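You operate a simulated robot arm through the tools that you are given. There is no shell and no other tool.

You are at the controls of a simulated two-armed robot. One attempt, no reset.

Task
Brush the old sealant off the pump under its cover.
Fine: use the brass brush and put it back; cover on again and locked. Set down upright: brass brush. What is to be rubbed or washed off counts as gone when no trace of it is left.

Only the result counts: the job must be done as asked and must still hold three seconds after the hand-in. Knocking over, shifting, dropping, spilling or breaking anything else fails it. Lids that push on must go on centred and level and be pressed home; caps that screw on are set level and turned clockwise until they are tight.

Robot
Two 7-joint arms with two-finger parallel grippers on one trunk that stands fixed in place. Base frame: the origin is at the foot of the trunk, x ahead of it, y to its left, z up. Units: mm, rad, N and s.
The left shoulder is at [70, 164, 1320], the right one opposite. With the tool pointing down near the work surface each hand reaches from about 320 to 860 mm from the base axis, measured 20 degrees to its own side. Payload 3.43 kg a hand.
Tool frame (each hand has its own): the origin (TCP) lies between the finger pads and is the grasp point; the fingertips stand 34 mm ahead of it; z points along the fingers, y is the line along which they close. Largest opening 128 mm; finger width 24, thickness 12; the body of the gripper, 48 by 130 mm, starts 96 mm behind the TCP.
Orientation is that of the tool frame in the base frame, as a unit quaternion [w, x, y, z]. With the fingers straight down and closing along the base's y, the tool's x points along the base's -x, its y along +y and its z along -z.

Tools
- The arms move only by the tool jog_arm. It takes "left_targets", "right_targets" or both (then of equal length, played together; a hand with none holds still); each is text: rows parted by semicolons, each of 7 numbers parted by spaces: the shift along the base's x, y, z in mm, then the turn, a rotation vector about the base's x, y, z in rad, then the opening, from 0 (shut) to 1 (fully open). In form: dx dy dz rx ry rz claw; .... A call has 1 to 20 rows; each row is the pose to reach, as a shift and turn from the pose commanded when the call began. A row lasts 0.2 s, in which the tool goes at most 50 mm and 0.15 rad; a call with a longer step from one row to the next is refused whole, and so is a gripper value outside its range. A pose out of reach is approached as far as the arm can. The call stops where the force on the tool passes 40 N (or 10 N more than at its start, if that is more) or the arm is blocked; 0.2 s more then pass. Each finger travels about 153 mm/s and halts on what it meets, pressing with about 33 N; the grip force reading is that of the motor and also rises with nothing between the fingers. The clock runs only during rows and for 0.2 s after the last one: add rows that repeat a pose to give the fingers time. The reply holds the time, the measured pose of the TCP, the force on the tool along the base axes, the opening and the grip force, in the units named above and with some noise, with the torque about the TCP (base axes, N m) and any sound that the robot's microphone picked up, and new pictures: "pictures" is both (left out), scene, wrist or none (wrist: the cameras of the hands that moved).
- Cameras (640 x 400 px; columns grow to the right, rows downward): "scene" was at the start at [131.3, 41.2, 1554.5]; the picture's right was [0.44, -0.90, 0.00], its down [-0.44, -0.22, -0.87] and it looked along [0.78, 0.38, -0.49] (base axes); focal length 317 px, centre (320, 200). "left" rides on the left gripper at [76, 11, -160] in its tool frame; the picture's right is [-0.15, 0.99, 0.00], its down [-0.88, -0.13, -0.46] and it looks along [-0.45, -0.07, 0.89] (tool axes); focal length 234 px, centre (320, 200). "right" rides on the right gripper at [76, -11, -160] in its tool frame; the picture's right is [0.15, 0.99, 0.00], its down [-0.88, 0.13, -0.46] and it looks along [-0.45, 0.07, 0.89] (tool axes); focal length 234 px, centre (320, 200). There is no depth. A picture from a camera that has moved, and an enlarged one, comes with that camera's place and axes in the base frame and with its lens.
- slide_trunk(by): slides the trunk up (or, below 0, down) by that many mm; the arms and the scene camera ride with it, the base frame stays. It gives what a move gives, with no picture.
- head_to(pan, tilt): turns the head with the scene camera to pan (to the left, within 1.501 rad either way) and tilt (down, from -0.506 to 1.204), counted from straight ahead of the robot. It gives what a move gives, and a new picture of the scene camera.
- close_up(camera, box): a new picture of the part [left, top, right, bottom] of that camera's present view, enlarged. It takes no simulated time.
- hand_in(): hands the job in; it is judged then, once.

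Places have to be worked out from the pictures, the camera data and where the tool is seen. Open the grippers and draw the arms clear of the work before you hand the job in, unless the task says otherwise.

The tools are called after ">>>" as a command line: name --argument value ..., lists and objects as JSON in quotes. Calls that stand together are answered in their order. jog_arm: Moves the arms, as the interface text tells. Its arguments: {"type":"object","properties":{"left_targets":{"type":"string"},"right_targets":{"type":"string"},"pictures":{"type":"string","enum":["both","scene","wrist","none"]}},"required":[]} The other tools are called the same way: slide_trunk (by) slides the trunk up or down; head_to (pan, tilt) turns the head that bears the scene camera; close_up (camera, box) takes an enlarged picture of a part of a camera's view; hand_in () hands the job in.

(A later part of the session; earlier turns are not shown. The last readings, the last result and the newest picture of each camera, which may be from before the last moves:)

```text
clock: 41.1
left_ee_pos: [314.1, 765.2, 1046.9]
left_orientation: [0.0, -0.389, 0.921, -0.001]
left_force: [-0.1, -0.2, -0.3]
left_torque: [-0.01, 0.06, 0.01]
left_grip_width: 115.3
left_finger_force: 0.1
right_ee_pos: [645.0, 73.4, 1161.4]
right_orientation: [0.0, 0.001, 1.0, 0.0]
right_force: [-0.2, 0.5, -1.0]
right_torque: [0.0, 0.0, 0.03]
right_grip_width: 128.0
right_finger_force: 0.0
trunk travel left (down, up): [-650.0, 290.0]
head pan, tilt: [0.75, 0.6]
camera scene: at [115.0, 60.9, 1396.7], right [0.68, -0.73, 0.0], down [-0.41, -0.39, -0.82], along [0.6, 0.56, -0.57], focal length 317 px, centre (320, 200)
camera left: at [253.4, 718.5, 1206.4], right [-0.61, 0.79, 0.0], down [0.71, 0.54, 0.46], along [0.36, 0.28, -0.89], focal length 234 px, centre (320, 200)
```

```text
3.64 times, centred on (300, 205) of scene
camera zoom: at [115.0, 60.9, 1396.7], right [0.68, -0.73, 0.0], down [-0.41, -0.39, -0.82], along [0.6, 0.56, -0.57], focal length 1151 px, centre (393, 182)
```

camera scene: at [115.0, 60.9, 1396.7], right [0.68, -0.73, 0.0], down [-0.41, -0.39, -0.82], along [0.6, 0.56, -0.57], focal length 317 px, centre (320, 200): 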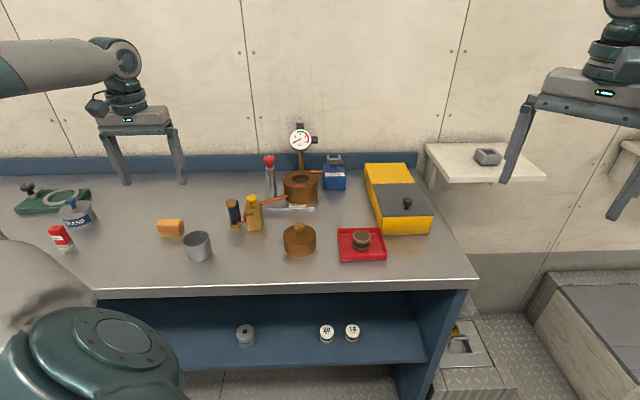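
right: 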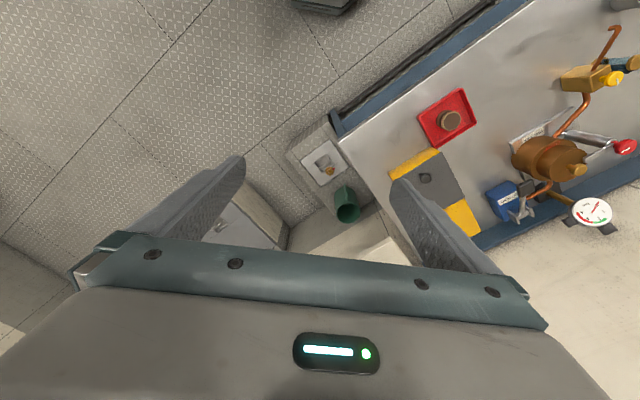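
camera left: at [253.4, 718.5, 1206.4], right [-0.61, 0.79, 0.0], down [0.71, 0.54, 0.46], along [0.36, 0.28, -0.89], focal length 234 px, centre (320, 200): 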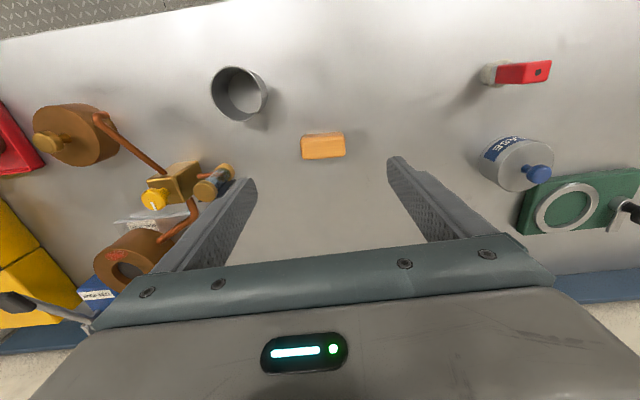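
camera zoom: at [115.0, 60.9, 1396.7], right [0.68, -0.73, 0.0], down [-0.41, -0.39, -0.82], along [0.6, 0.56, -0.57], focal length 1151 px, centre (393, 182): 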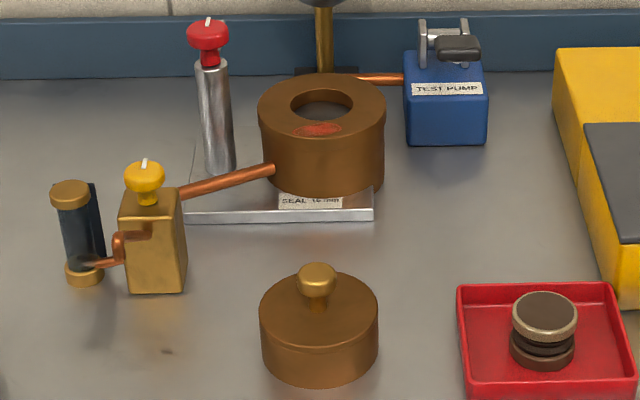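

I notice a small dark spot on the bench near the drain pipe; I look closer before going on.

>>> close_up --camera "scene" --box '[215, 215, 275, 265]'

>>> close_up --camera "left" --box '[30, 80, 240, 280]'

>>> close_up --camera "scene" --box '[270, 160, 330, 210]'

```text
8.00 times, centred on (245, 240) of scene
camera zoom: at [115.0, 60.9, 1396.7], right [0.68, -0.73, 0.0], down [-0.41, -0.39, -0.82], along [0.6, 0.56, -0.57], focal length 2533 px, centre (920, -120)
```

zoom: 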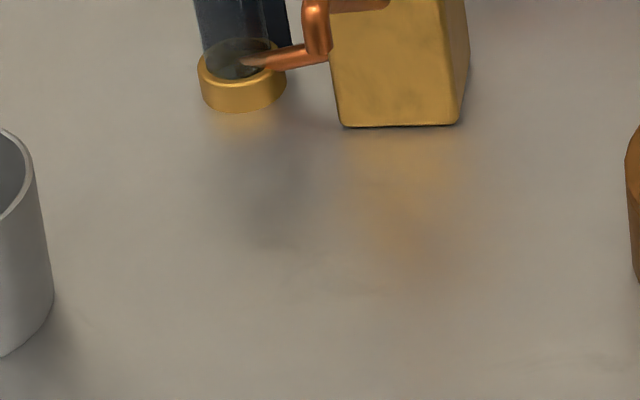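

```text
2.00 times, centred on (135, 180) of left
camera zoom: at [253.4, 718.5, 1206.4], right [-0.61, 0.79, 0.0], down [0.71, 0.54, 0.46], along [0.36, 0.28, -0.89], focal length 468 px, centre (690, 240)
```

zoom: 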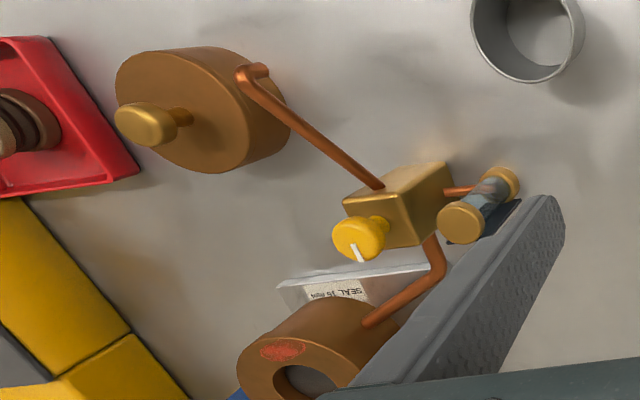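

```text
8.00 times, centred on (300, 185) of scene
camera zoom: at [115.0, 60.9, 1396.7], right [0.68, -0.73, 0.0], down [-0.41, -0.39, -0.82], along [0.6, 0.56, -0.57], focal length 2533 px, centre (480, 320)
```

zoom: 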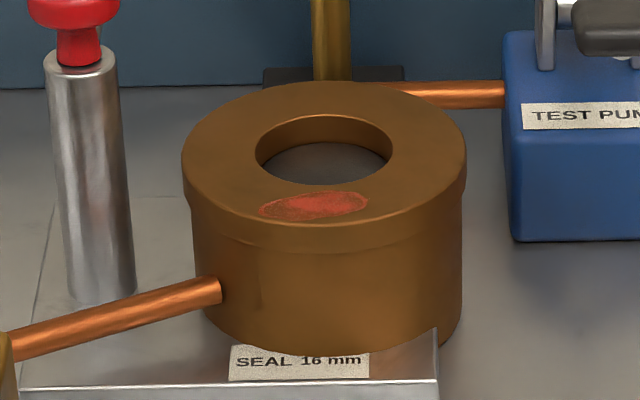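

That was only a rendering speck; the bench is dry. The brush centre is at about (314, 772); I descend over it with fingertips stopping a little above the bench, then look.

>>> jog_arm --left_targets "0 7 -30 0 0 0 0.9;0 7 -70 0 0 0 0.85;0 7 -110 0 0 0 0.8;0 7 -130 0 0 0 0.8;0 7 -142 0 0 0 0.8;0 7 -142 0 0 0 0.8" --pictures "both"

>>> close_up --camera "scene" --box '[130, 170, 230, 270]'

>>> close_up --camera "left" --box '[200, 60, 440, 260]'

```text
clock: 42.5
left_ee_pos: [314.8, 769.8, 906.6]
left_orientation: [0.0, -0.389, 0.921, 0.0]
left_force: [-0.5, 0.2, -0.6]
left_torque: [0.02, 0.0, -0.01]
left_grip_width: 102.4
left_finger_force: 0.0
right_ee_pos: [644.2, 73.2, 1162.1]
right_orientation: [0.001, 0.0, 1.0, 0.0]
right_force: [-0.4, -0.5, -0.6]
right_torque: [0.0, 0.02, 0.01]
right_grip_width: 128.0
right_finger_force: 0.0
trunk travel left (down, up): [-650.0, 290.0]
head pan, tilt: [0.75, 0.6]
camera scene: at [114.4, 61.4, 1396.7], right [0.68, -0.73, 0.0], down [-0.41, -0.39, -0.82], along [0.6, 0.56, -0.57], focal length 317 px, centre (320, 200)
camera left: at [253.8, 723.9, 1065.2], right [-0.61, 0.79, 0.0], down [0.71, 0.54, 0.46], along [0.36, 0.28, -0.89], focal length 234 px, centre (320, 200)
```

scene: 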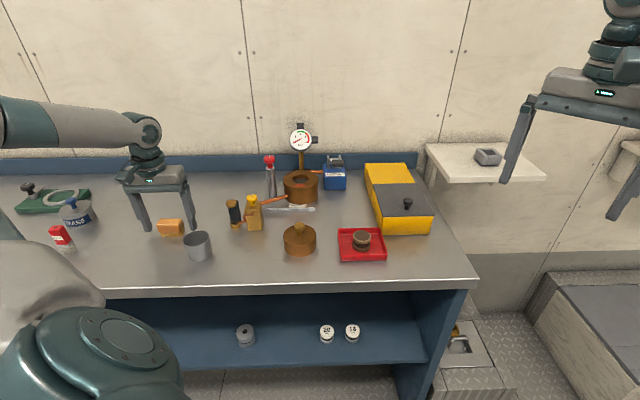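
left: 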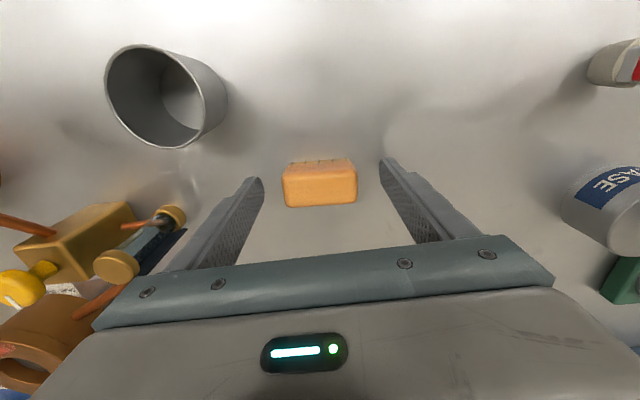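

```text
4.00 times, centred on (180, 220) of scene
camera zoom: at [114.4, 61.4, 1396.7], right [0.68, -0.73, 0.0], down [-0.41, -0.39, -0.82], along [0.6, 0.56, -0.57], focal length 1266 px, centre (880, 120)
```

zoom: 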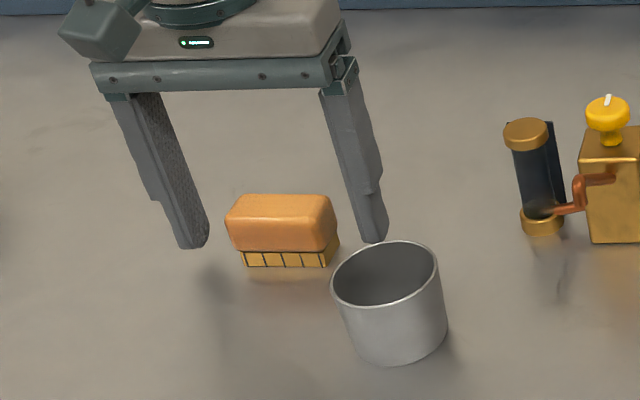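

```text
2.00 times, centred on (320, 160) of left
camera zoom: at [253.8, 723.9, 1065.2], right [-0.61, 0.79, 0.0], down [0.71, 0.54, 0.46], along [0.36, 0.28, -0.89], focal length 468 px, centre (320, 280)
```

zoom: 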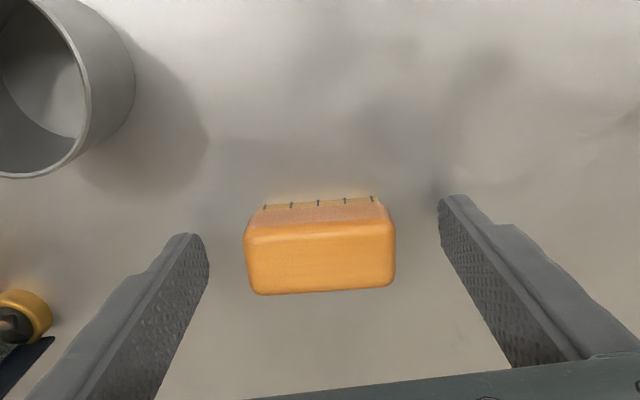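

Fingers straddle the brush evenly. I lower 7 mm more, and close.

>>> jog_arm --left_targets "2 2 -7 0 0 0 0.8;2 2 -7 0 0 0 0.6;2 2 -7 0 0 0 0.5;2 2 -7 0 0 0 0.35;2 2 -7 0 0 0 0.35;2 2 -7 0 0 0 0.35" --pictures "both"

>>> close_up --camera "scene" --box '[130, 170, 230, 270]'

>>> close_up --camera "left" --box '[200, 60, 440, 260]'

```text
clock: 43.9
left_ee_pos: [319.1, 771.9, 897.1]
left_orientation: [0.0, -0.389, 0.921, 0.0]
left_force: [-0.1, 0.2, 0.2]
left_torque: [0.03, 0.02, 0.01]
left_grip_width: 59.9
left_finger_force: 32.9
right_ee_pos: [644.0, 72.5, 1163.0]
right_orientation: [0.0, 0.0, 1.0, 0.0]
right_force: [0.5, -0.1, 0.6]
right_torque: [-0.03, 0.02, -0.01]
right_grip_width: 128.0
right_finger_force: 0.0
trunk travel left (down, up): [-650.0, 290.0]
head pan, tilt: [0.75, 0.6]
camera scene: at [114.5, 61.3, 1396.7], right [0.68, -0.73, 0.0], down [-0.41, -0.39, -0.82], along [0.6, 0.56, -0.57], focal length 317 px, centre (320, 200)
camera left: at [256.4, 725.2, 1056.5], right [-0.61, 0.79, 0.0], down [0.71, 0.54, 0.46], along [0.36, 0.28, -0.89], focal length 234 px, centre (320, 200)
```

scene: 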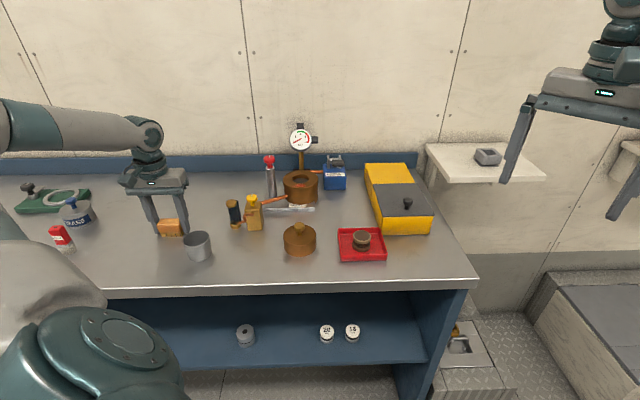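
left: 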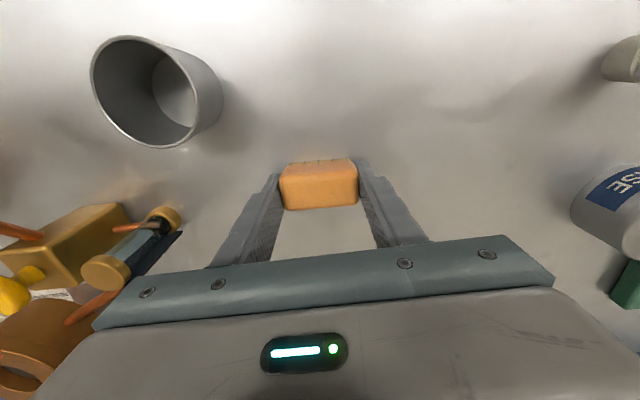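

```text
4.00 times, centred on (180, 220) of scene
camera zoom: at [114.5, 61.3, 1396.7], right [0.68, -0.73, 0.0], down [-0.41, -0.39, -0.82], along [0.6, 0.56, -0.57], focal length 1266 px, centre (880, 120)
```

zoom: 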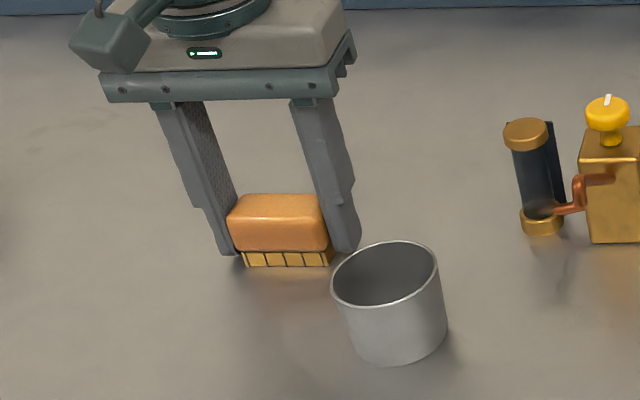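

```text
2.00 times, centred on (320, 160) of left
camera zoom: at [256.4, 725.2, 1056.5], right [-0.61, 0.79, 0.0], down [0.71, 0.54, 0.46], along [0.36, 0.28, -0.89], focal length 468 px, centre (320, 280)
```

zoom: 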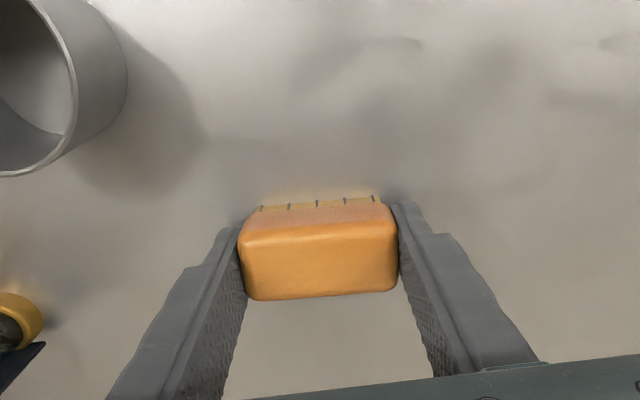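

The brush is gripped (59.9 mm) with the TCP about 46 mm above the bristle ends. I lift it high and carry it over the pump rim.

>>> jog_arm --left_targets "0 0 20 0 0 0 0.35;0 0 60 0 0 0 0.35;0 0 105 0 0 0 0.35;0 0 150 0 0 0 0.35;0 0 192 0 0 0 0.35;38 -19 192 0 0 0 0.35;76 -37 192 0 0 0 0.35;114 -56 192 0 0 0 0.35;152 -75 192 0 0 0 0.35;190 -93 192 0 0 0 0.35;228 -112 192 0 0 0 0.35;266 -130 192 0 0 0 0.35;305 -150 192 0 0 0 0.35;305 -150 192 0 0 0 0.35" --pictures "both"

>>> close_up --camera "scene" --box '[250, 110, 350, 220]'

>>> close_up --camera "left" --box '[200, 60, 440, 260]'

```text
clock: 46.9
left_ee_pos: [623.9, 622.1, 1089.6]
left_orientation: [0.0, -0.389, 0.921, -0.001]
left_force: [-0.3, -0.4, -1.2]
left_torque: [-0.06, -0.07, 0.03]
left_grip_width: 59.5
left_finger_force: 33.3
right_ee_pos: [642.0, 73.9, 1164.4]
right_orientation: [0.001, 0.0, 1.0, 0.0]
right_force: [-0.2, -0.3, 0.2]
right_torque: [0.02, -0.04, 0.01]
right_grip_width: 128.0
right_finger_force: 0.0
trunk travel left (down, up): [-650.0, 290.0]
head pan, tilt: [0.75, 0.6]
camera scene: at [112.9, 62.0, 1396.8], right [0.68, -0.73, 0.0], down [-0.41, -0.39, -0.83], along [0.6, 0.56, -0.56], focal length 317 px, centre (320, 200)
camera left: at [562.1, 575.9, 1249.0], right [-0.61, 0.79, 0.0], down [0.71, 0.54, 0.46], along [0.36, 0.28, -0.89], focal length 234 px, centre (320, 200)
```

scene: 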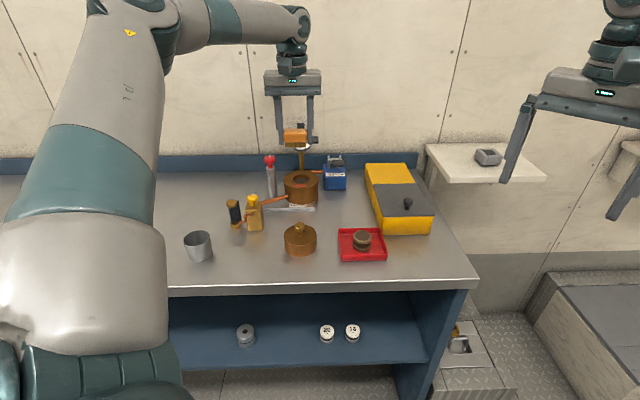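
left: 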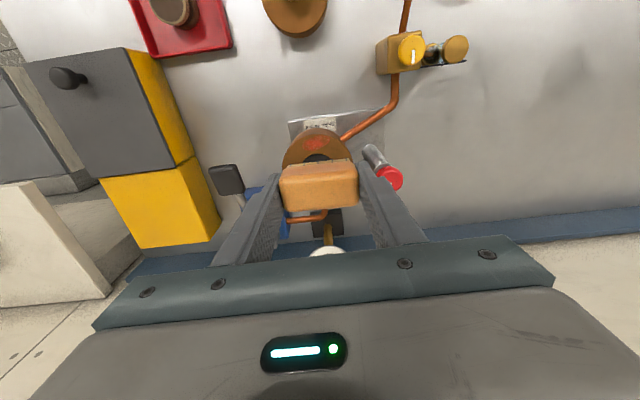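

```text
3.64 times, centred on (300, 165) of scene
camera zoom: at [112.9, 62.0, 1396.8], right [0.68, -0.73, 0.0], down [-0.41, -0.39, -0.83], along [0.6, 0.56, -0.56], focal length 1151 px, centre (393, 327)
```

zoom: 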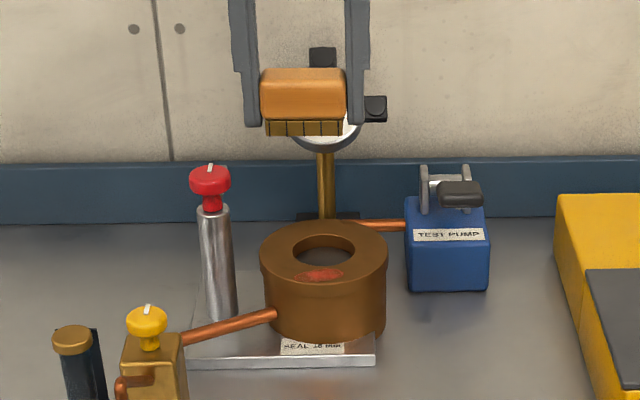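

```text
2.00 times, centred on (320, 160) of left
camera zoom: at [562.1, 575.9, 1249.0], right [-0.61, 0.79, 0.0], down [0.71, 0.54, 0.46], along [0.36, 0.28, -0.89], focal length 468 px, centre (320, 280)
```

zoom: 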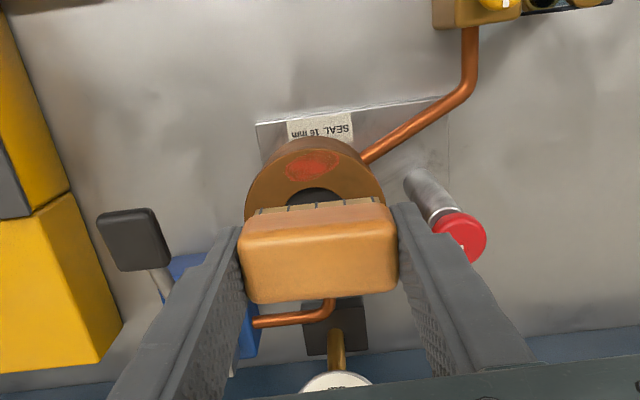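

The patch computes to about (625, 620) from this view, nearly below the brush. I lower to about 14 mm above the rim and check.

>>> jog_arm --left_targets "0 0 -35 0 0 0 0.35;0 0 -70 0 0 0 0.35;0 -1 -105 0 0 0 0.35;0 -1 -105 0 0 0 0.35" --pictures "wrist"

>>> close_up --camera "scene" --box '[260, 120, 340, 210]'

>>> close_up --camera "left" --box '[200, 60, 440, 260]'

```text
clock: 47.9
left_ee_pos: [622.7, 620.5, 985.4]
left_orientation: [0.0, -0.389, 0.921, 0.0]
left_force: [-0.7, -0.1, -1.0]
left_torque: [0.01, -0.04, -0.03]
left_grip_width: 59.3
left_finger_force: 33.2
right_ee_pos: [644.1, 73.5, 1162.3]
right_orientation: [0.0, 0.0, 1.0, 0.0]
right_force: [-0.4, -0.4, 0.5]
right_torque: [-0.01, -0.02, 0.0]
right_grip_width: 128.1
right_finger_force: 0.0
trunk travel left (down, up): [-650.0, 290.0]
head pan, tilt: [0.75, 0.6]
camera left: at [561.1, 574.1, 1143.9], right [-0.61, 0.79, 0.0], down [0.71, 0.54, 0.46], along [0.36, 0.28, -0.89], focal length 234 px, centre (320, 200)
```

left: 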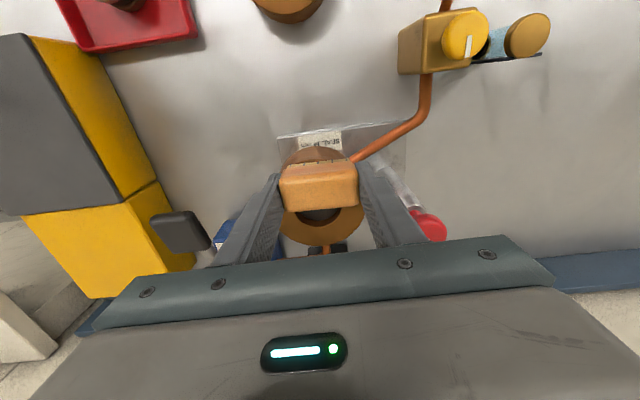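

```text
4.44 times, centred on (300, 165) of scene
camera zoom: at [114.3, 61.2, 1396.8], right [0.68, -0.73, 0.0], down [-0.41, -0.39, -0.83], along [0.6, 0.56, -0.56], focal length 1407 px, centre (409, 356)
```

zoom: 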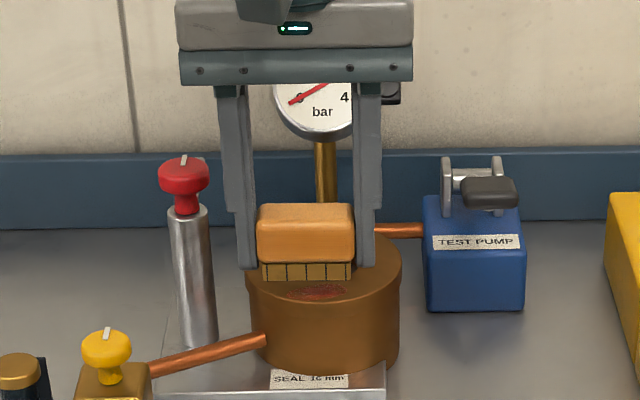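

```text
2.00 times, centred on (320, 160) of left
camera zoom: at [561.1, 574.1, 1143.9], right [-0.61, 0.79, 0.0], down [0.71, 0.54, 0.46], along [0.36, 0.28, -0.89], focal length 468 px, centre (320, 280)
```

zoom: 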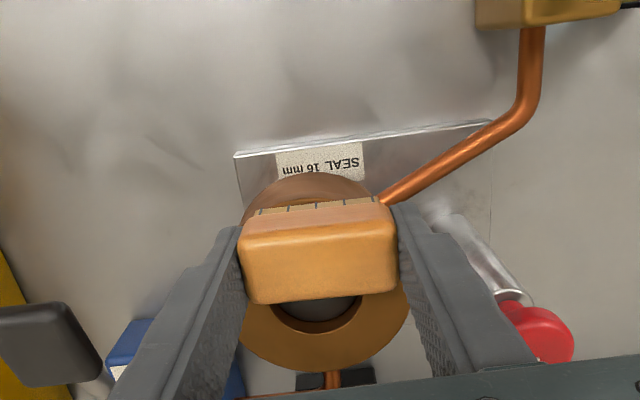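

The bristles are just above the patch. I lower in small steps until they press lightly.

>>> jog_arm --left_targets "0 0 -6 0 0 0 0.35;0 0 -10 0 0 0 0.35;0 0 -13 0 0 0 0.35;0 0 -15 0 0 0 0.35;0 0 -15 0 0 0 0.35" --pictures "none"

>>> close_up --camera "scene" --box '[260, 120, 340, 210]'

```text
clock: 49.1
left_ee_pos: [622.3, 618.5, 968.9]
left_orientation: [-0.001, -0.389, 0.921, -0.001]
left_force: [0.2, 0.6, -0.4]
left_torque: [0.0, -0.02, 0.02]
left_grip_width: 59.2
left_finger_force: 33.1
right_ee_pos: [644.0, 74.0, 1163.1]
right_orientation: [0.0, 0.0, 1.0, 0.0]
right_force: [-0.2, -0.6, -0.5]
right_torque: [-0.01, -0.01, -0.01]
right_grip_width: 127.9
right_finger_force: 0.1
trunk travel left (down, up): [-650.0, 290.0]
head pan, tilt: [0.75, 0.6]
```

```text
4.44 times, centred on (300, 165) of scene
camera zoom: at [114.6, 61.4, 1396.7], right [0.68, -0.73, 0.0], down [-0.41, -0.39, -0.82], along [0.6, 0.56, -0.57], focal length 1407 px, centre (409, 356)
```

zoom: 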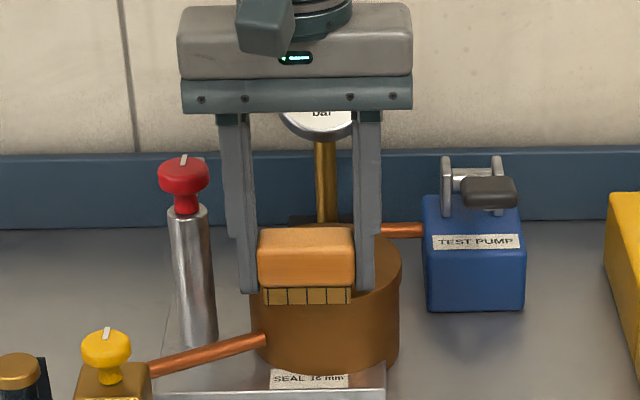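

Barely touching. I go down 2–4 mm more to get some pressure.

>>> jog_arm --left_targets "0 0 -1 0 0 0 0.35;0 0 -2 0 0 0 0.35;0 0 -3 0 0 0 0.35;0 0 -3 0 0 0 0.35" --pictures "none"

```text
clock: 50.1
left_ee_pos: [622.7, 619.3, 966.4]
left_orientation: [0.001, -0.389, 0.921, 0.0]
left_force: [1.7, 2.6, 9.6]
left_torque: [0.14, 0.03, -0.05]
left_grip_width: 59.4
left_finger_force: 32.9
right_ee_pos: [644.0, 73.0, 1162.7]
right_orientation: [0.0, 0.0, 1.0, 0.0]
right_force: [0.5, 0.3, 1.1]
right_torque: [-0.01, -0.01, 0.01]
right_grip_width: 128.3
right_finger_force: 0.0
trunk travel left (down, up): [-650.0, 290.0]
head pan, tilt: [0.75, 0.6]
```

Contact at about 10 N. I scrub along and across the patch.

>>> jog_arm --left_targets "-7 7 0 0 0 0 0.35;7 -7 0 0 0 0 0.35;-7 7 0 0 0 0 0.35;7 -7 0 0 0 0 0.35;-7 7 0 0 0 0 0.35;7 -7 0 0 0 0 0.35;0 0 0 0 0 0 0.35;7 7 0 0 0 0 0.35;-6 -6 0 0 0 0 0.35;7 7 0 0 0 0 0.35;-6 -6 0 0 0 0 0.35;7 7 0 0 0 0 0.35;-6 -6 0 0 0 0 0.35;0 0 0 0 0 0 0.35" --pictures "wrist"

>>> close_up --camera "scene" --box '[260, 120, 340, 210]'

```text
clock: 53.1
left_ee_pos: [621.9, 618.4, 967.4]
left_orientation: [0.0, -0.389, 0.921, -0.001]
left_force: [-3.7, -4.7, 15.8]
left_torque: [-0.27, -0.12, -0.12]
left_grip_width: 59.1
left_finger_force: 32.5
right_ee_pos: [642.4, 72.3, 1163.8]
right_orientation: [0.001, 0.0, 1.0, 0.001]
right_force: [0.5, -0.3, 0.5]
right_torque: [0.03, 0.01, -0.02]
right_grip_width: 127.9
right_finger_force: 0.1
trunk travel left (down, up): [-650.0, 290.0]
head pan, tilt: [0.75, 0.6]
camera left: at [559.2, 573.3, 1125.6], right [-0.61, 0.79, 0.0], down [0.71, 0.54, 0.46], along [0.36, 0.28, -0.89], focal length 234 px, centre (320, 200)
```

left: 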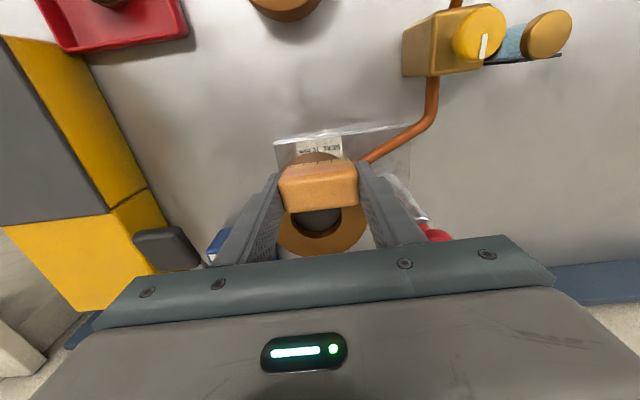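

```text
4.44 times, centred on (300, 165) of scene
camera zoom: at [112.3, 58.3, 1397.1], right [0.68, -0.73, 0.0], down [-0.41, -0.38, -0.83], along [0.6, 0.56, -0.56], focal length 1407 px, centre (409, 356)
```

zoom: 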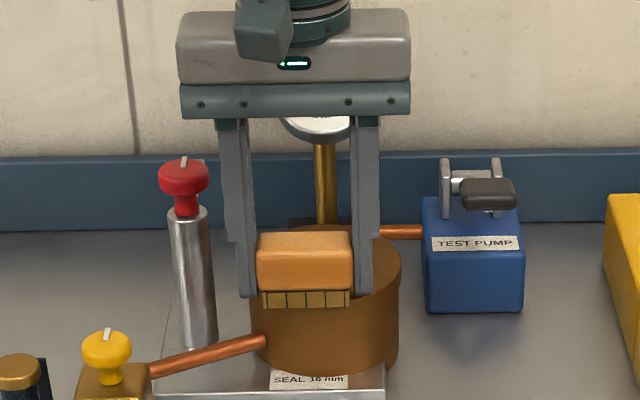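

I lift the brush to see what is left of the patch.

>>> jog_arm --left_targets "0 0 30 0 0 0 0.35;0 0 70 0 0 0 0.35;0 0 110 0 0 0 0.35;0 0 110 0 0 0 0.35" --pictures "wrist"

>>> close_up --camera "scene" --box '[270, 155, 330, 210]'

>>> close_up --camera "left" --box '[260, 100, 380, 200]'

```text
clock: 54.1
left_ee_pos: [624.9, 622.0, 1074.0]
left_orientation: [0.0, -0.389, 0.921, 0.0]
left_force: [-0.1, 0.2, -0.9]
left_torque: [-0.01, -0.01, 0.02]
left_grip_width: 59.0
left_finger_force: 33.1
right_ee_pos: [644.4, 73.4, 1162.5]
right_orientation: [0.0, 0.0, 1.0, 0.0]
right_force: [0.2, 0.0, -0.1]
right_torque: [-0.01, 0.01, 0.0]
right_grip_width: 127.9
right_finger_force: 0.0
trunk travel left (down, up): [-650.0, 290.0]
head pan, tilt: [0.75, 0.6]
camera left: at [563.7, 576.1, 1233.8], right [-0.61, 0.79, 0.0], down [0.71, 0.54, 0.45], along [0.36, 0.28, -0.89], focal length 234 px, centre (320, 200)
```

left: 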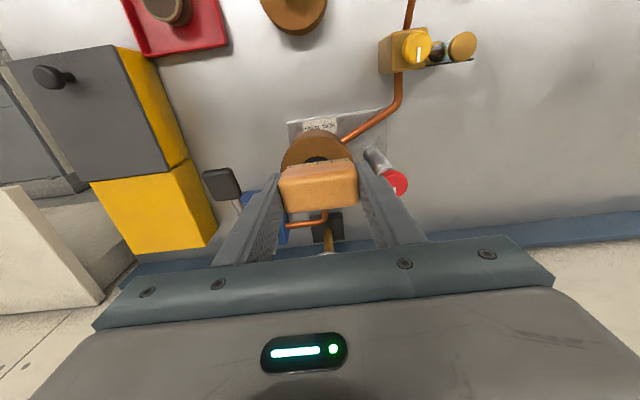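

```text
7.27 times, centred on (300, 182) of scene
camera zoom: at [114.9, 61.8, 1396.6], right [0.68, -0.73, 0.0], down [-0.41, -0.39, -0.82], along [0.6, 0.56, -0.57], focal length 2303 px, centre (466, 327)
```

zoom: 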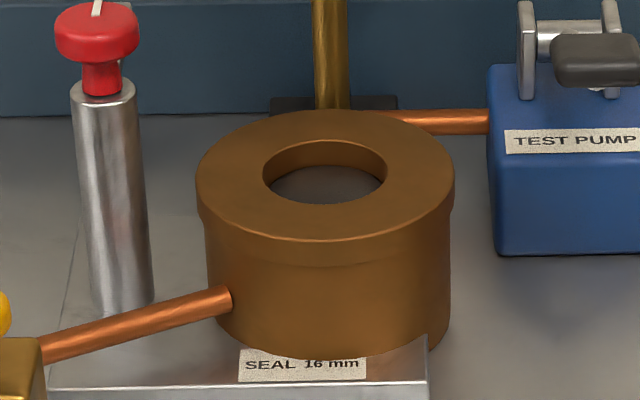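

```text
4.00 times, centred on (320, 150) of left
camera zoom: at [563.7, 576.1, 1233.8], right [-0.61, 0.79, 0.0], down [0.71, 0.54, 0.45], along [0.36, 0.28, -0.89], focal length 937 px, centre (320, 400)
```

zoom: 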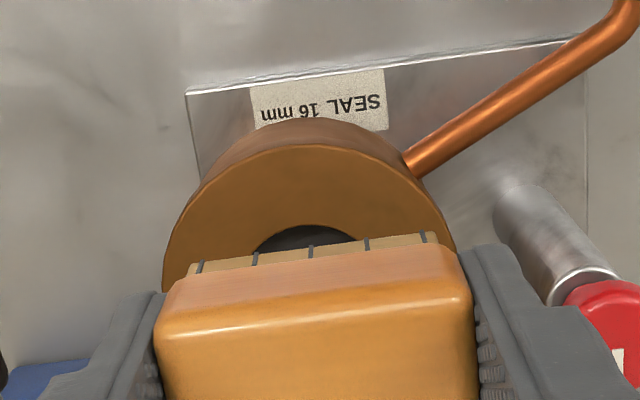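

The rim looks wholly clean from both views. For margin I give one more short scrub over the same place, then lift.

>>> jog_arm --left_targets "0 0 -40 0 0 0 0.35;0 0 -80 0 0 0 0.35;0 0 -103 0 0 0 0.35;0 0 -110 0 0 0 0.35;-8 8 -110 0 0 0 0.35;8 -8 -110 0 0 0 0.35;-8 8 -110 0 0 0 0.35;8 -8 -110 0 0 0 0.35;-8 8 -110 0 0 0 0.35;8 -8 -110 0 0 0 0.35;6 6 -110 0 0 0 0.35;-6 -6 -110 0 0 0 0.35;6 6 -110 0 0 0 0.35;-6 -6 -110 0 0 0 0.35;0 0 -110 0 0 0 0.35;0 0 -70 0 0 0 0.35;0 0 -25 0 0 0 0.35;0 0 18 0 0 0 0.35;0 0 18 0 0 0 0.35" --pictures "wrist"

>>> close_up --camera "scene" --box '[275, 165, 325, 210]'

>>> close_up --camera "left" --box '[260, 100, 380, 200]'

```text
clock: 58.1
left_ee_pos: [628.2, 619.0, 1093.4]
left_orientation: [-0.001, -0.389, 0.921, 0.0]
left_force: [0.4, 0.7, -0.3]
left_torque: [0.01, 0.01, -0.01]
left_grip_width: 58.7
left_finger_force: 32.5
right_ee_pos: [644.8, 73.5, 1163.0]
right_orientation: [0.0, 0.0, 1.0, 0.0]
right_force: [0.1, -0.3, 0.0]
right_torque: [-0.02, 0.04, 0.02]
right_grip_width: 128.1
right_finger_force: 0.1
trunk travel left (down, up): [-650.0, 290.0]
head pan, tilt: [0.75, 0.6]
camera left: at [565.3, 573.1, 1252.6], right [-0.61, 0.79, 0.0], down [0.71, 0.54, 0.46], along [0.36, 0.28, -0.89], focal length 234 px, centre (320, 200)
```

left: 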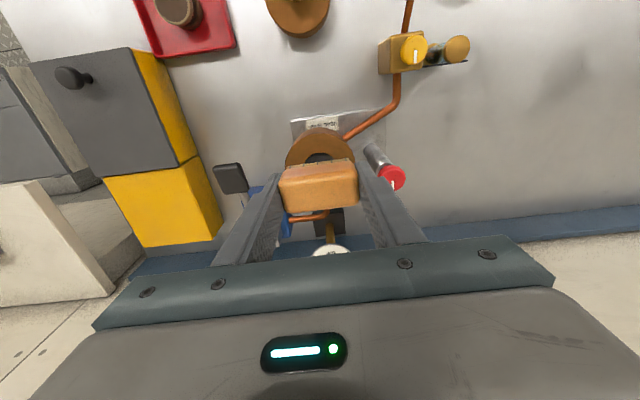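

```text
8.89 times, centred on (300, 188) of scene
camera zoom: at [114.7, 61.8, 1396.7], right [0.68, -0.73, 0.0], down [-0.41, -0.39, -0.82], along [0.6, 0.56, -0.57], focal length 2814 px, centre (498, 311)
```

zoom: 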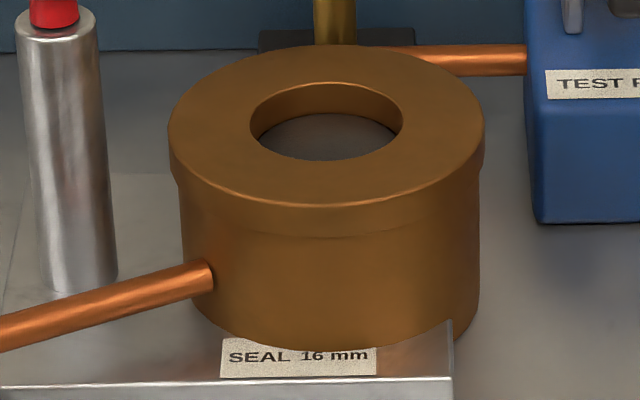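

```text
4.00 times, centred on (320, 150) of left
camera zoom: at [565.3, 573.1, 1252.6], right [-0.61, 0.79, 0.0], down [0.71, 0.54, 0.46], along [0.36, 0.28, -0.89], focal length 937 px, centre (320, 400)
```

zoom: 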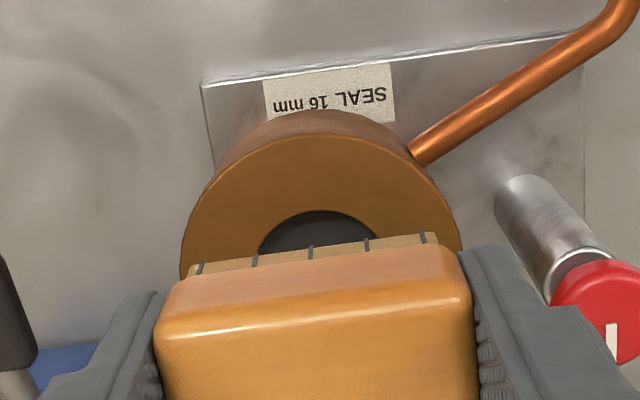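

The patch is gone. I carry the brush back to the spot it came from, stopping just above the bench.

>>> jog_arm --left_targets "-38 19 0 0 0 0 0.35;-76 37 0 0 0 0 0.35;-114 56 0 0 0 0 0.35;-152 75 0 0 0 0 0.35;-190 93 0 0 0 0 0.35;-228 112 0 0 0 0 0.35;-266 130 0 0 0 0 0.35;-305 151 0 0 0 0 0.35;-305 151 -45 0 0 0 0.35;-305 151 -90 0 0 0 0.35;-305 151 -135 0 0 0 0.35;-305 151 -170 0 0 0 0.35;-305 151 -187 0 0 0 0.35;-305 151 -187 0 0 0 0.35" --pictures "both"

>>> close_up --camera "scene" --box '[130, 170, 230, 270]'

```text
clock: 61.1
left_ee_pos: [318.4, 773.6, 905.9]
left_orientation: [0.0, -0.389, 0.921, 0.0]
left_force: [0.1, -0.1, -0.2]
left_torque: [0.02, -0.02, 0.0]
left_grip_width: 59.0
left_finger_force: 32.9
right_ee_pos: [644.0, 73.0, 1161.2]
right_orientation: [0.0, 0.0, 1.0, 0.0]
right_force: [-0.1, 0.3, 0.5]
right_torque: [-0.01, 0.0, 0.0]
right_grip_width: 127.8
right_finger_force: 0.0
trunk travel left (down, up): [-650.0, 290.0]
head pan, tilt: [0.75, 0.6]
camera scene: at [114.7, 61.6, 1396.7], right [0.68, -0.73, 0.0], down [-0.41, -0.39, -0.82], along [0.6, 0.56, -0.57], focal length 317 px, centre (320, 200)
camera left: at [255.3, 727.0, 1065.0], right [-0.61, 0.79, 0.0], down [0.71, 0.54, 0.46], along [0.36, 0.28, -0.89], focal length 234 px, centre (320, 200)
```

scene: 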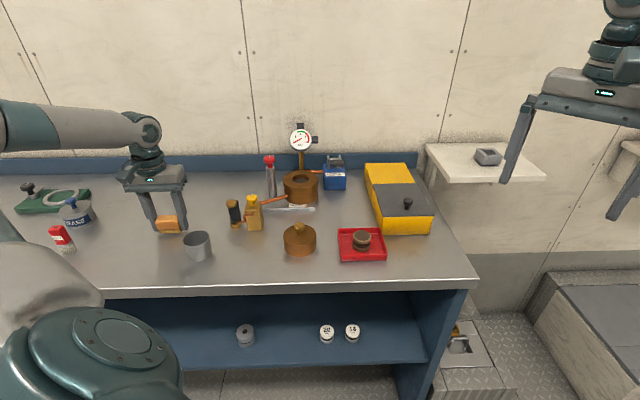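
left: 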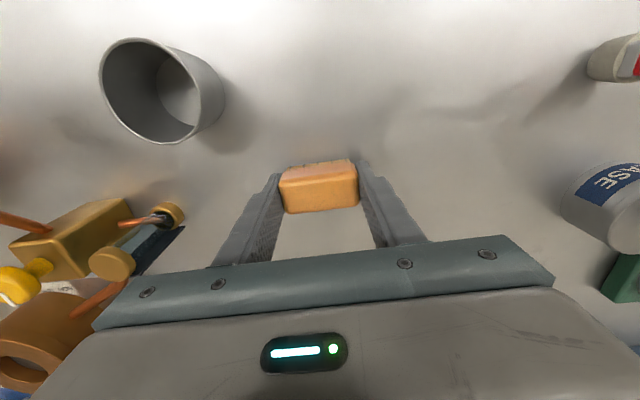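

```text
4.00 times, centred on (180, 220) of scene
camera zoom: at [114.7, 61.6, 1396.7], right [0.68, -0.73, 0.0], down [-0.41, -0.39, -0.82], along [0.6, 0.56, -0.57], focal length 1266 px, centre (880, 120)
```

zoom: 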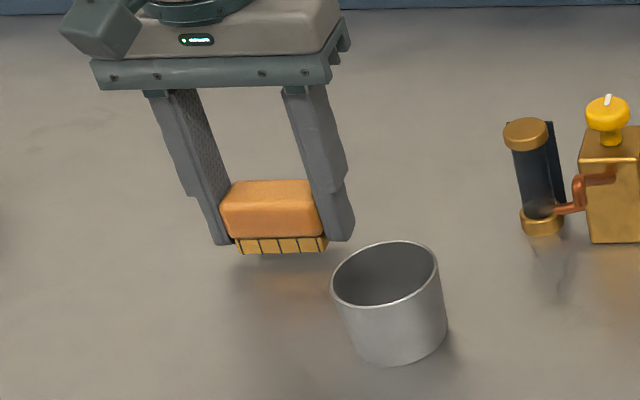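

The brush hangs about 10 mm above its place. I lower until it touches.

>>> jog_arm --left_targets "0 0 -4 0 0 0 0.35;0 0 -7 0 0 0 0.35;0 0 -9 0 0 0 0.35;0 0 -10 0 0 0 0.35;0 0 -10 0 0 0 0.35" --pictures "none"

>>> close_up --camera "scene" --box '[130, 170, 230, 270]'

```text
clock: 62.3
left_ee_pos: [318.2, 771.2, 895.9]
left_orientation: [-0.001, -0.39, 0.921, 0.0]
left_force: [0.6, 1.1, -1.4]
left_torque: [0.01, 0.01, 0.01]
left_grip_width: 59.0
left_finger_force: 33.1
right_ee_pos: [644.3, 75.1, 1163.1]
right_orientation: [0.0, -0.001, 1.0, 0.0]
right_force: [0.7, 0.0, 0.0]
right_torque: [-0.02, -0.02, 0.01]
right_grip_width: 127.9
right_finger_force: 0.0
trunk travel left (down, up): [-650.0, 290.0]
head pan, tilt: [0.75, 0.6]
```

```text
4.00 times, centred on (180, 220) of scene
camera zoom: at [114.5, 61.5, 1396.7], right [0.68, -0.73, 0.0], down [-0.41, -0.39, -0.82], along [0.6, 0.56, -0.57], focal length 1266 px, centre (880, 120)
```

zoom: 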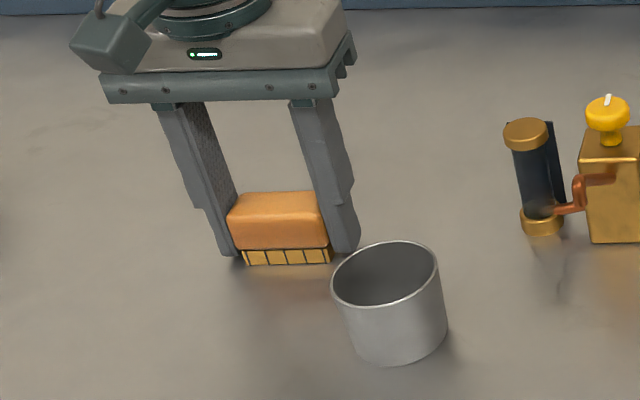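

Nearly there; 1 mm steps until contact.

>>> jog_arm --left_targets "0 0 -1 0 0 0 0.35;0 0 -2 0 0 0 0.35;0 0 -2 0 0 0 0.35" --pictures "none"

```text
clock: 63.1
left_ee_pos: [317.2, 770.6, 895.8]
left_orientation: [0.001, -0.389, 0.921, 0.0]
left_force: [0.5, 0.5, 3.0]
left_torque: [-0.03, -0.06, -0.02]
left_grip_width: 58.9
left_finger_force: 32.7
right_ee_pos: [643.1, 72.4, 1162.4]
right_orientation: [0.0, 0.0, 1.0, -0.001]
right_force: [-0.4, 1.1, 0.7]
right_torque: [-0.02, 0.01, 0.0]
right_grip_width: 127.9
right_finger_force: 0.1
trunk travel left (down, up): [-650.0, 290.0]
head pan, tilt: [0.75, 0.6]
```

Contact (3 N up). I open slowly and rise off the brush.

>>> jog_arm --left_targets "0 0 0 0 0 0 0.5;0 0 0 0 0 0 0.65;0 0 0 0 0 0 0.75;0 0 30 0 0 0 0.75;0 0 70 0 0 0 0.75;0 0 115 0 0 0 0.75;0 0 160 0 0 0 0.75;0 0 190 0 0 0 0.7;0 0 190 0 0 0 0.7" --pictures "both"

>>> close_up --camera "scene" --box '[130, 170, 230, 270]'

>>> close_up --camera "left" --box '[200, 60, 440, 260]'

```text
clock: 65.1
left_ee_pos: [317.9, 771.3, 1085.7]
left_orientation: [0.0, -0.39, 0.921, 0.001]
left_force: [-0.8, -0.1, -0.2]
left_torque: [0.0, 0.0, 0.0]
left_grip_width: 89.6
left_finger_force: 0.1
right_ee_pos: [644.7, 72.8, 1162.5]
right_orientation: [0.0, -0.001, 1.0, 0.001]
right_force: [-0.4, 0.3, 0.2]
right_torque: [0.03, 0.0, 0.0]
right_grip_width: 128.2
right_finger_force: 0.1
trunk travel left (down, up): [-650.0, 290.0]
head pan, tilt: [0.75, 0.6]
camera scene: at [114.5, 61.7, 1396.7], right [0.68, -0.73, 0.0], down [-0.41, -0.39, -0.82], along [0.6, 0.56, -0.57], focal length 317 px, centre (320, 200)
camera left: at [255.7, 724.5, 1244.2], right [-0.61, 0.79, 0.0], down [0.71, 0.54, 0.46], along [0.36, 0.28, -0.89], focal length 234 px, centre (320, 200)
```

scene: 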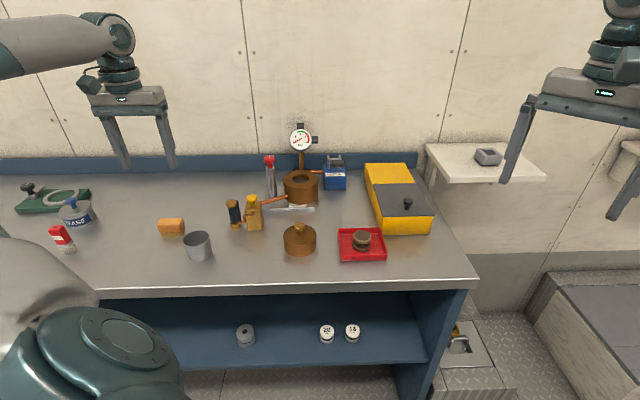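
left: 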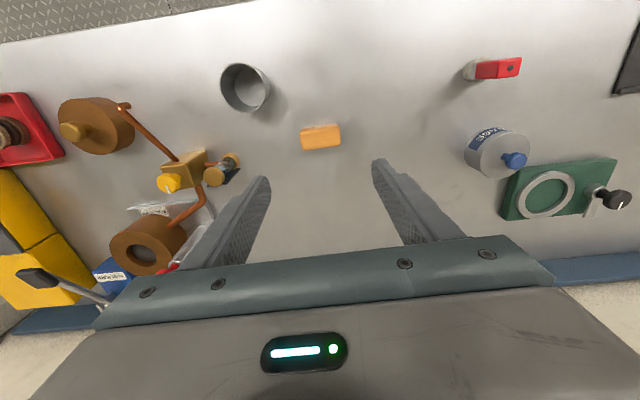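

```text
4.00 times, centred on (180, 220) of scene
camera zoom: at [114.5, 61.7, 1396.7], right [0.68, -0.73, 0.0], down [-0.41, -0.39, -0.82], along [0.6, 0.56, -0.57], focal length 1266 px, centre (880, 120)
```

zoom: 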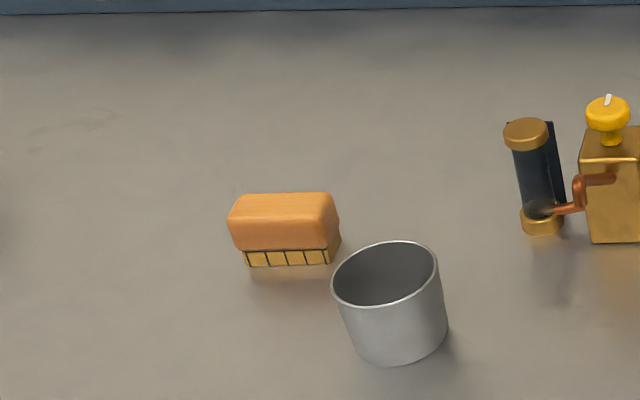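

```text
2.00 times, centred on (320, 160) of left
camera zoom: at [255.7, 724.5, 1244.2], right [-0.61, 0.79, 0.0], down [0.71, 0.54, 0.46], along [0.36, 0.28, -0.89], focal length 468 px, centre (320, 280)
```

zoom: 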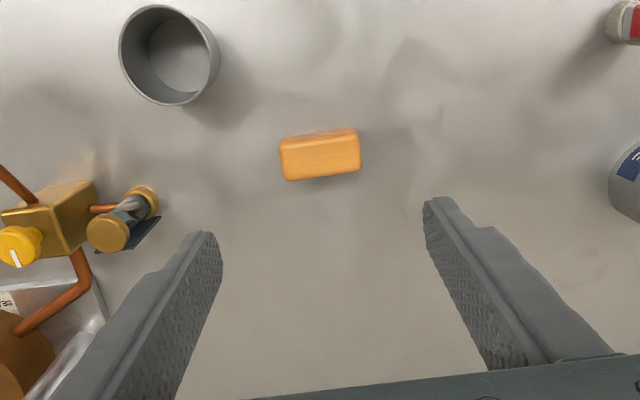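

The brush stands upright in its old place. Now I go back above the cover at (510, 496).

>>> jog_arm --left_targets "24 -34 0 0 0 0 0.6;48 -69 0 0 0 0 0.5;72 -103 0 0 0 0 0.4;96 -137 0 0 0 0 0.4;120 -172 0 0 0 0 0.4;144 -206 0 0 0 0 0.4;168 -240 0 0 0 0 0.4;192 -275 0 0 0 0 0.4;192 -275 -40 0 0 0 0.4;192 -275 -80 0 0 0 0.4;192 -275 -80 0 0 0 0.4" --pictures "wrist"

>>> close_up --camera "left" --box '[200, 60, 440, 260]'

>>> close_up --camera "scene" --box '[250, 160, 350, 270]'

>>> close_up --camera "scene" --box '[10, 170, 110, 270]'

```text
clock: 67.5
left_ee_pos: [511.4, 497.2, 1007.6]
left_orientation: [0.0, -0.389, 0.921, 0.0]
left_force: [-0.4, -0.8, 1.3]
left_torque: [-0.04, -0.04, -0.03]
left_grip_width: 51.1
left_finger_force: 0.0
right_ee_pos: [643.9, 72.2, 1162.1]
right_orientation: [0.0, 0.001, 1.0, 0.0]
right_force: [0.2, -0.5, -0.2]
right_torque: [0.0, 0.0, -0.01]
right_grip_width: 128.3
right_finger_force: 0.0
trunk travel left (down, up): [-650.0, 290.0]
head pan, tilt: [0.75, 0.6]
camera left: at [450.0, 450.2, 1166.9], right [-0.61, 0.79, 0.0], down [0.71, 0.54, 0.46], along [0.36, 0.28, -0.89], focal length 234 px, centre (320, 200)
```

left: 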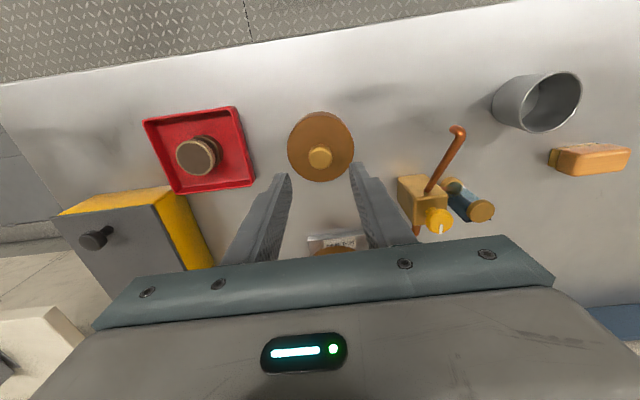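

```text
2.00 times, centred on (320, 160) of left
camera zoom: at [450.0, 450.2, 1166.9], right [-0.61, 0.79, 0.0], down [0.71, 0.54, 0.46], along [0.36, 0.28, -0.89], focal length 468 px, centre (320, 280)
```

zoom: 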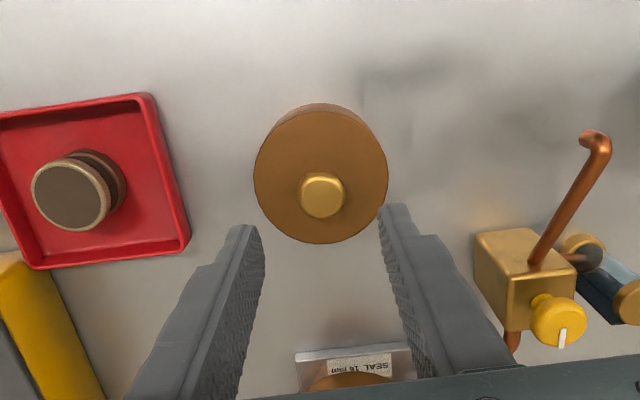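

```text
3.64 times, centred on (300, 215) of scene
camera zoom: at [114.0, 60.4, 1396.8], right [0.68, -0.73, 0.0], down [-0.41, -0.38, -0.83], along [0.6, 0.56, -0.56], focal length 1151 px, centre (393, 146)
```

zoom: 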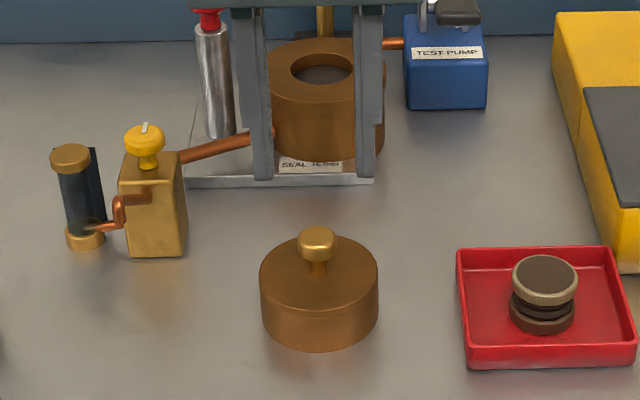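

```text
4.00 times, centred on (60, 220) of scene
camera zoom: at [114.0, 60.4, 1396.8], right [0.68, -0.73, 0.0], down [-0.41, -0.38, -0.83], along [0.6, 0.56, -0.56], focal length 1266 px, centre (1360, 120)
```

zoom: 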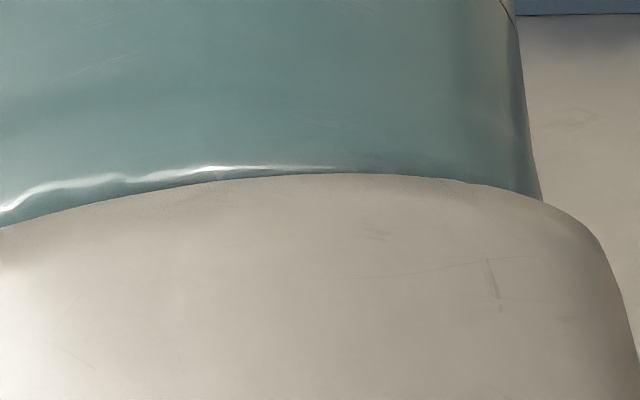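

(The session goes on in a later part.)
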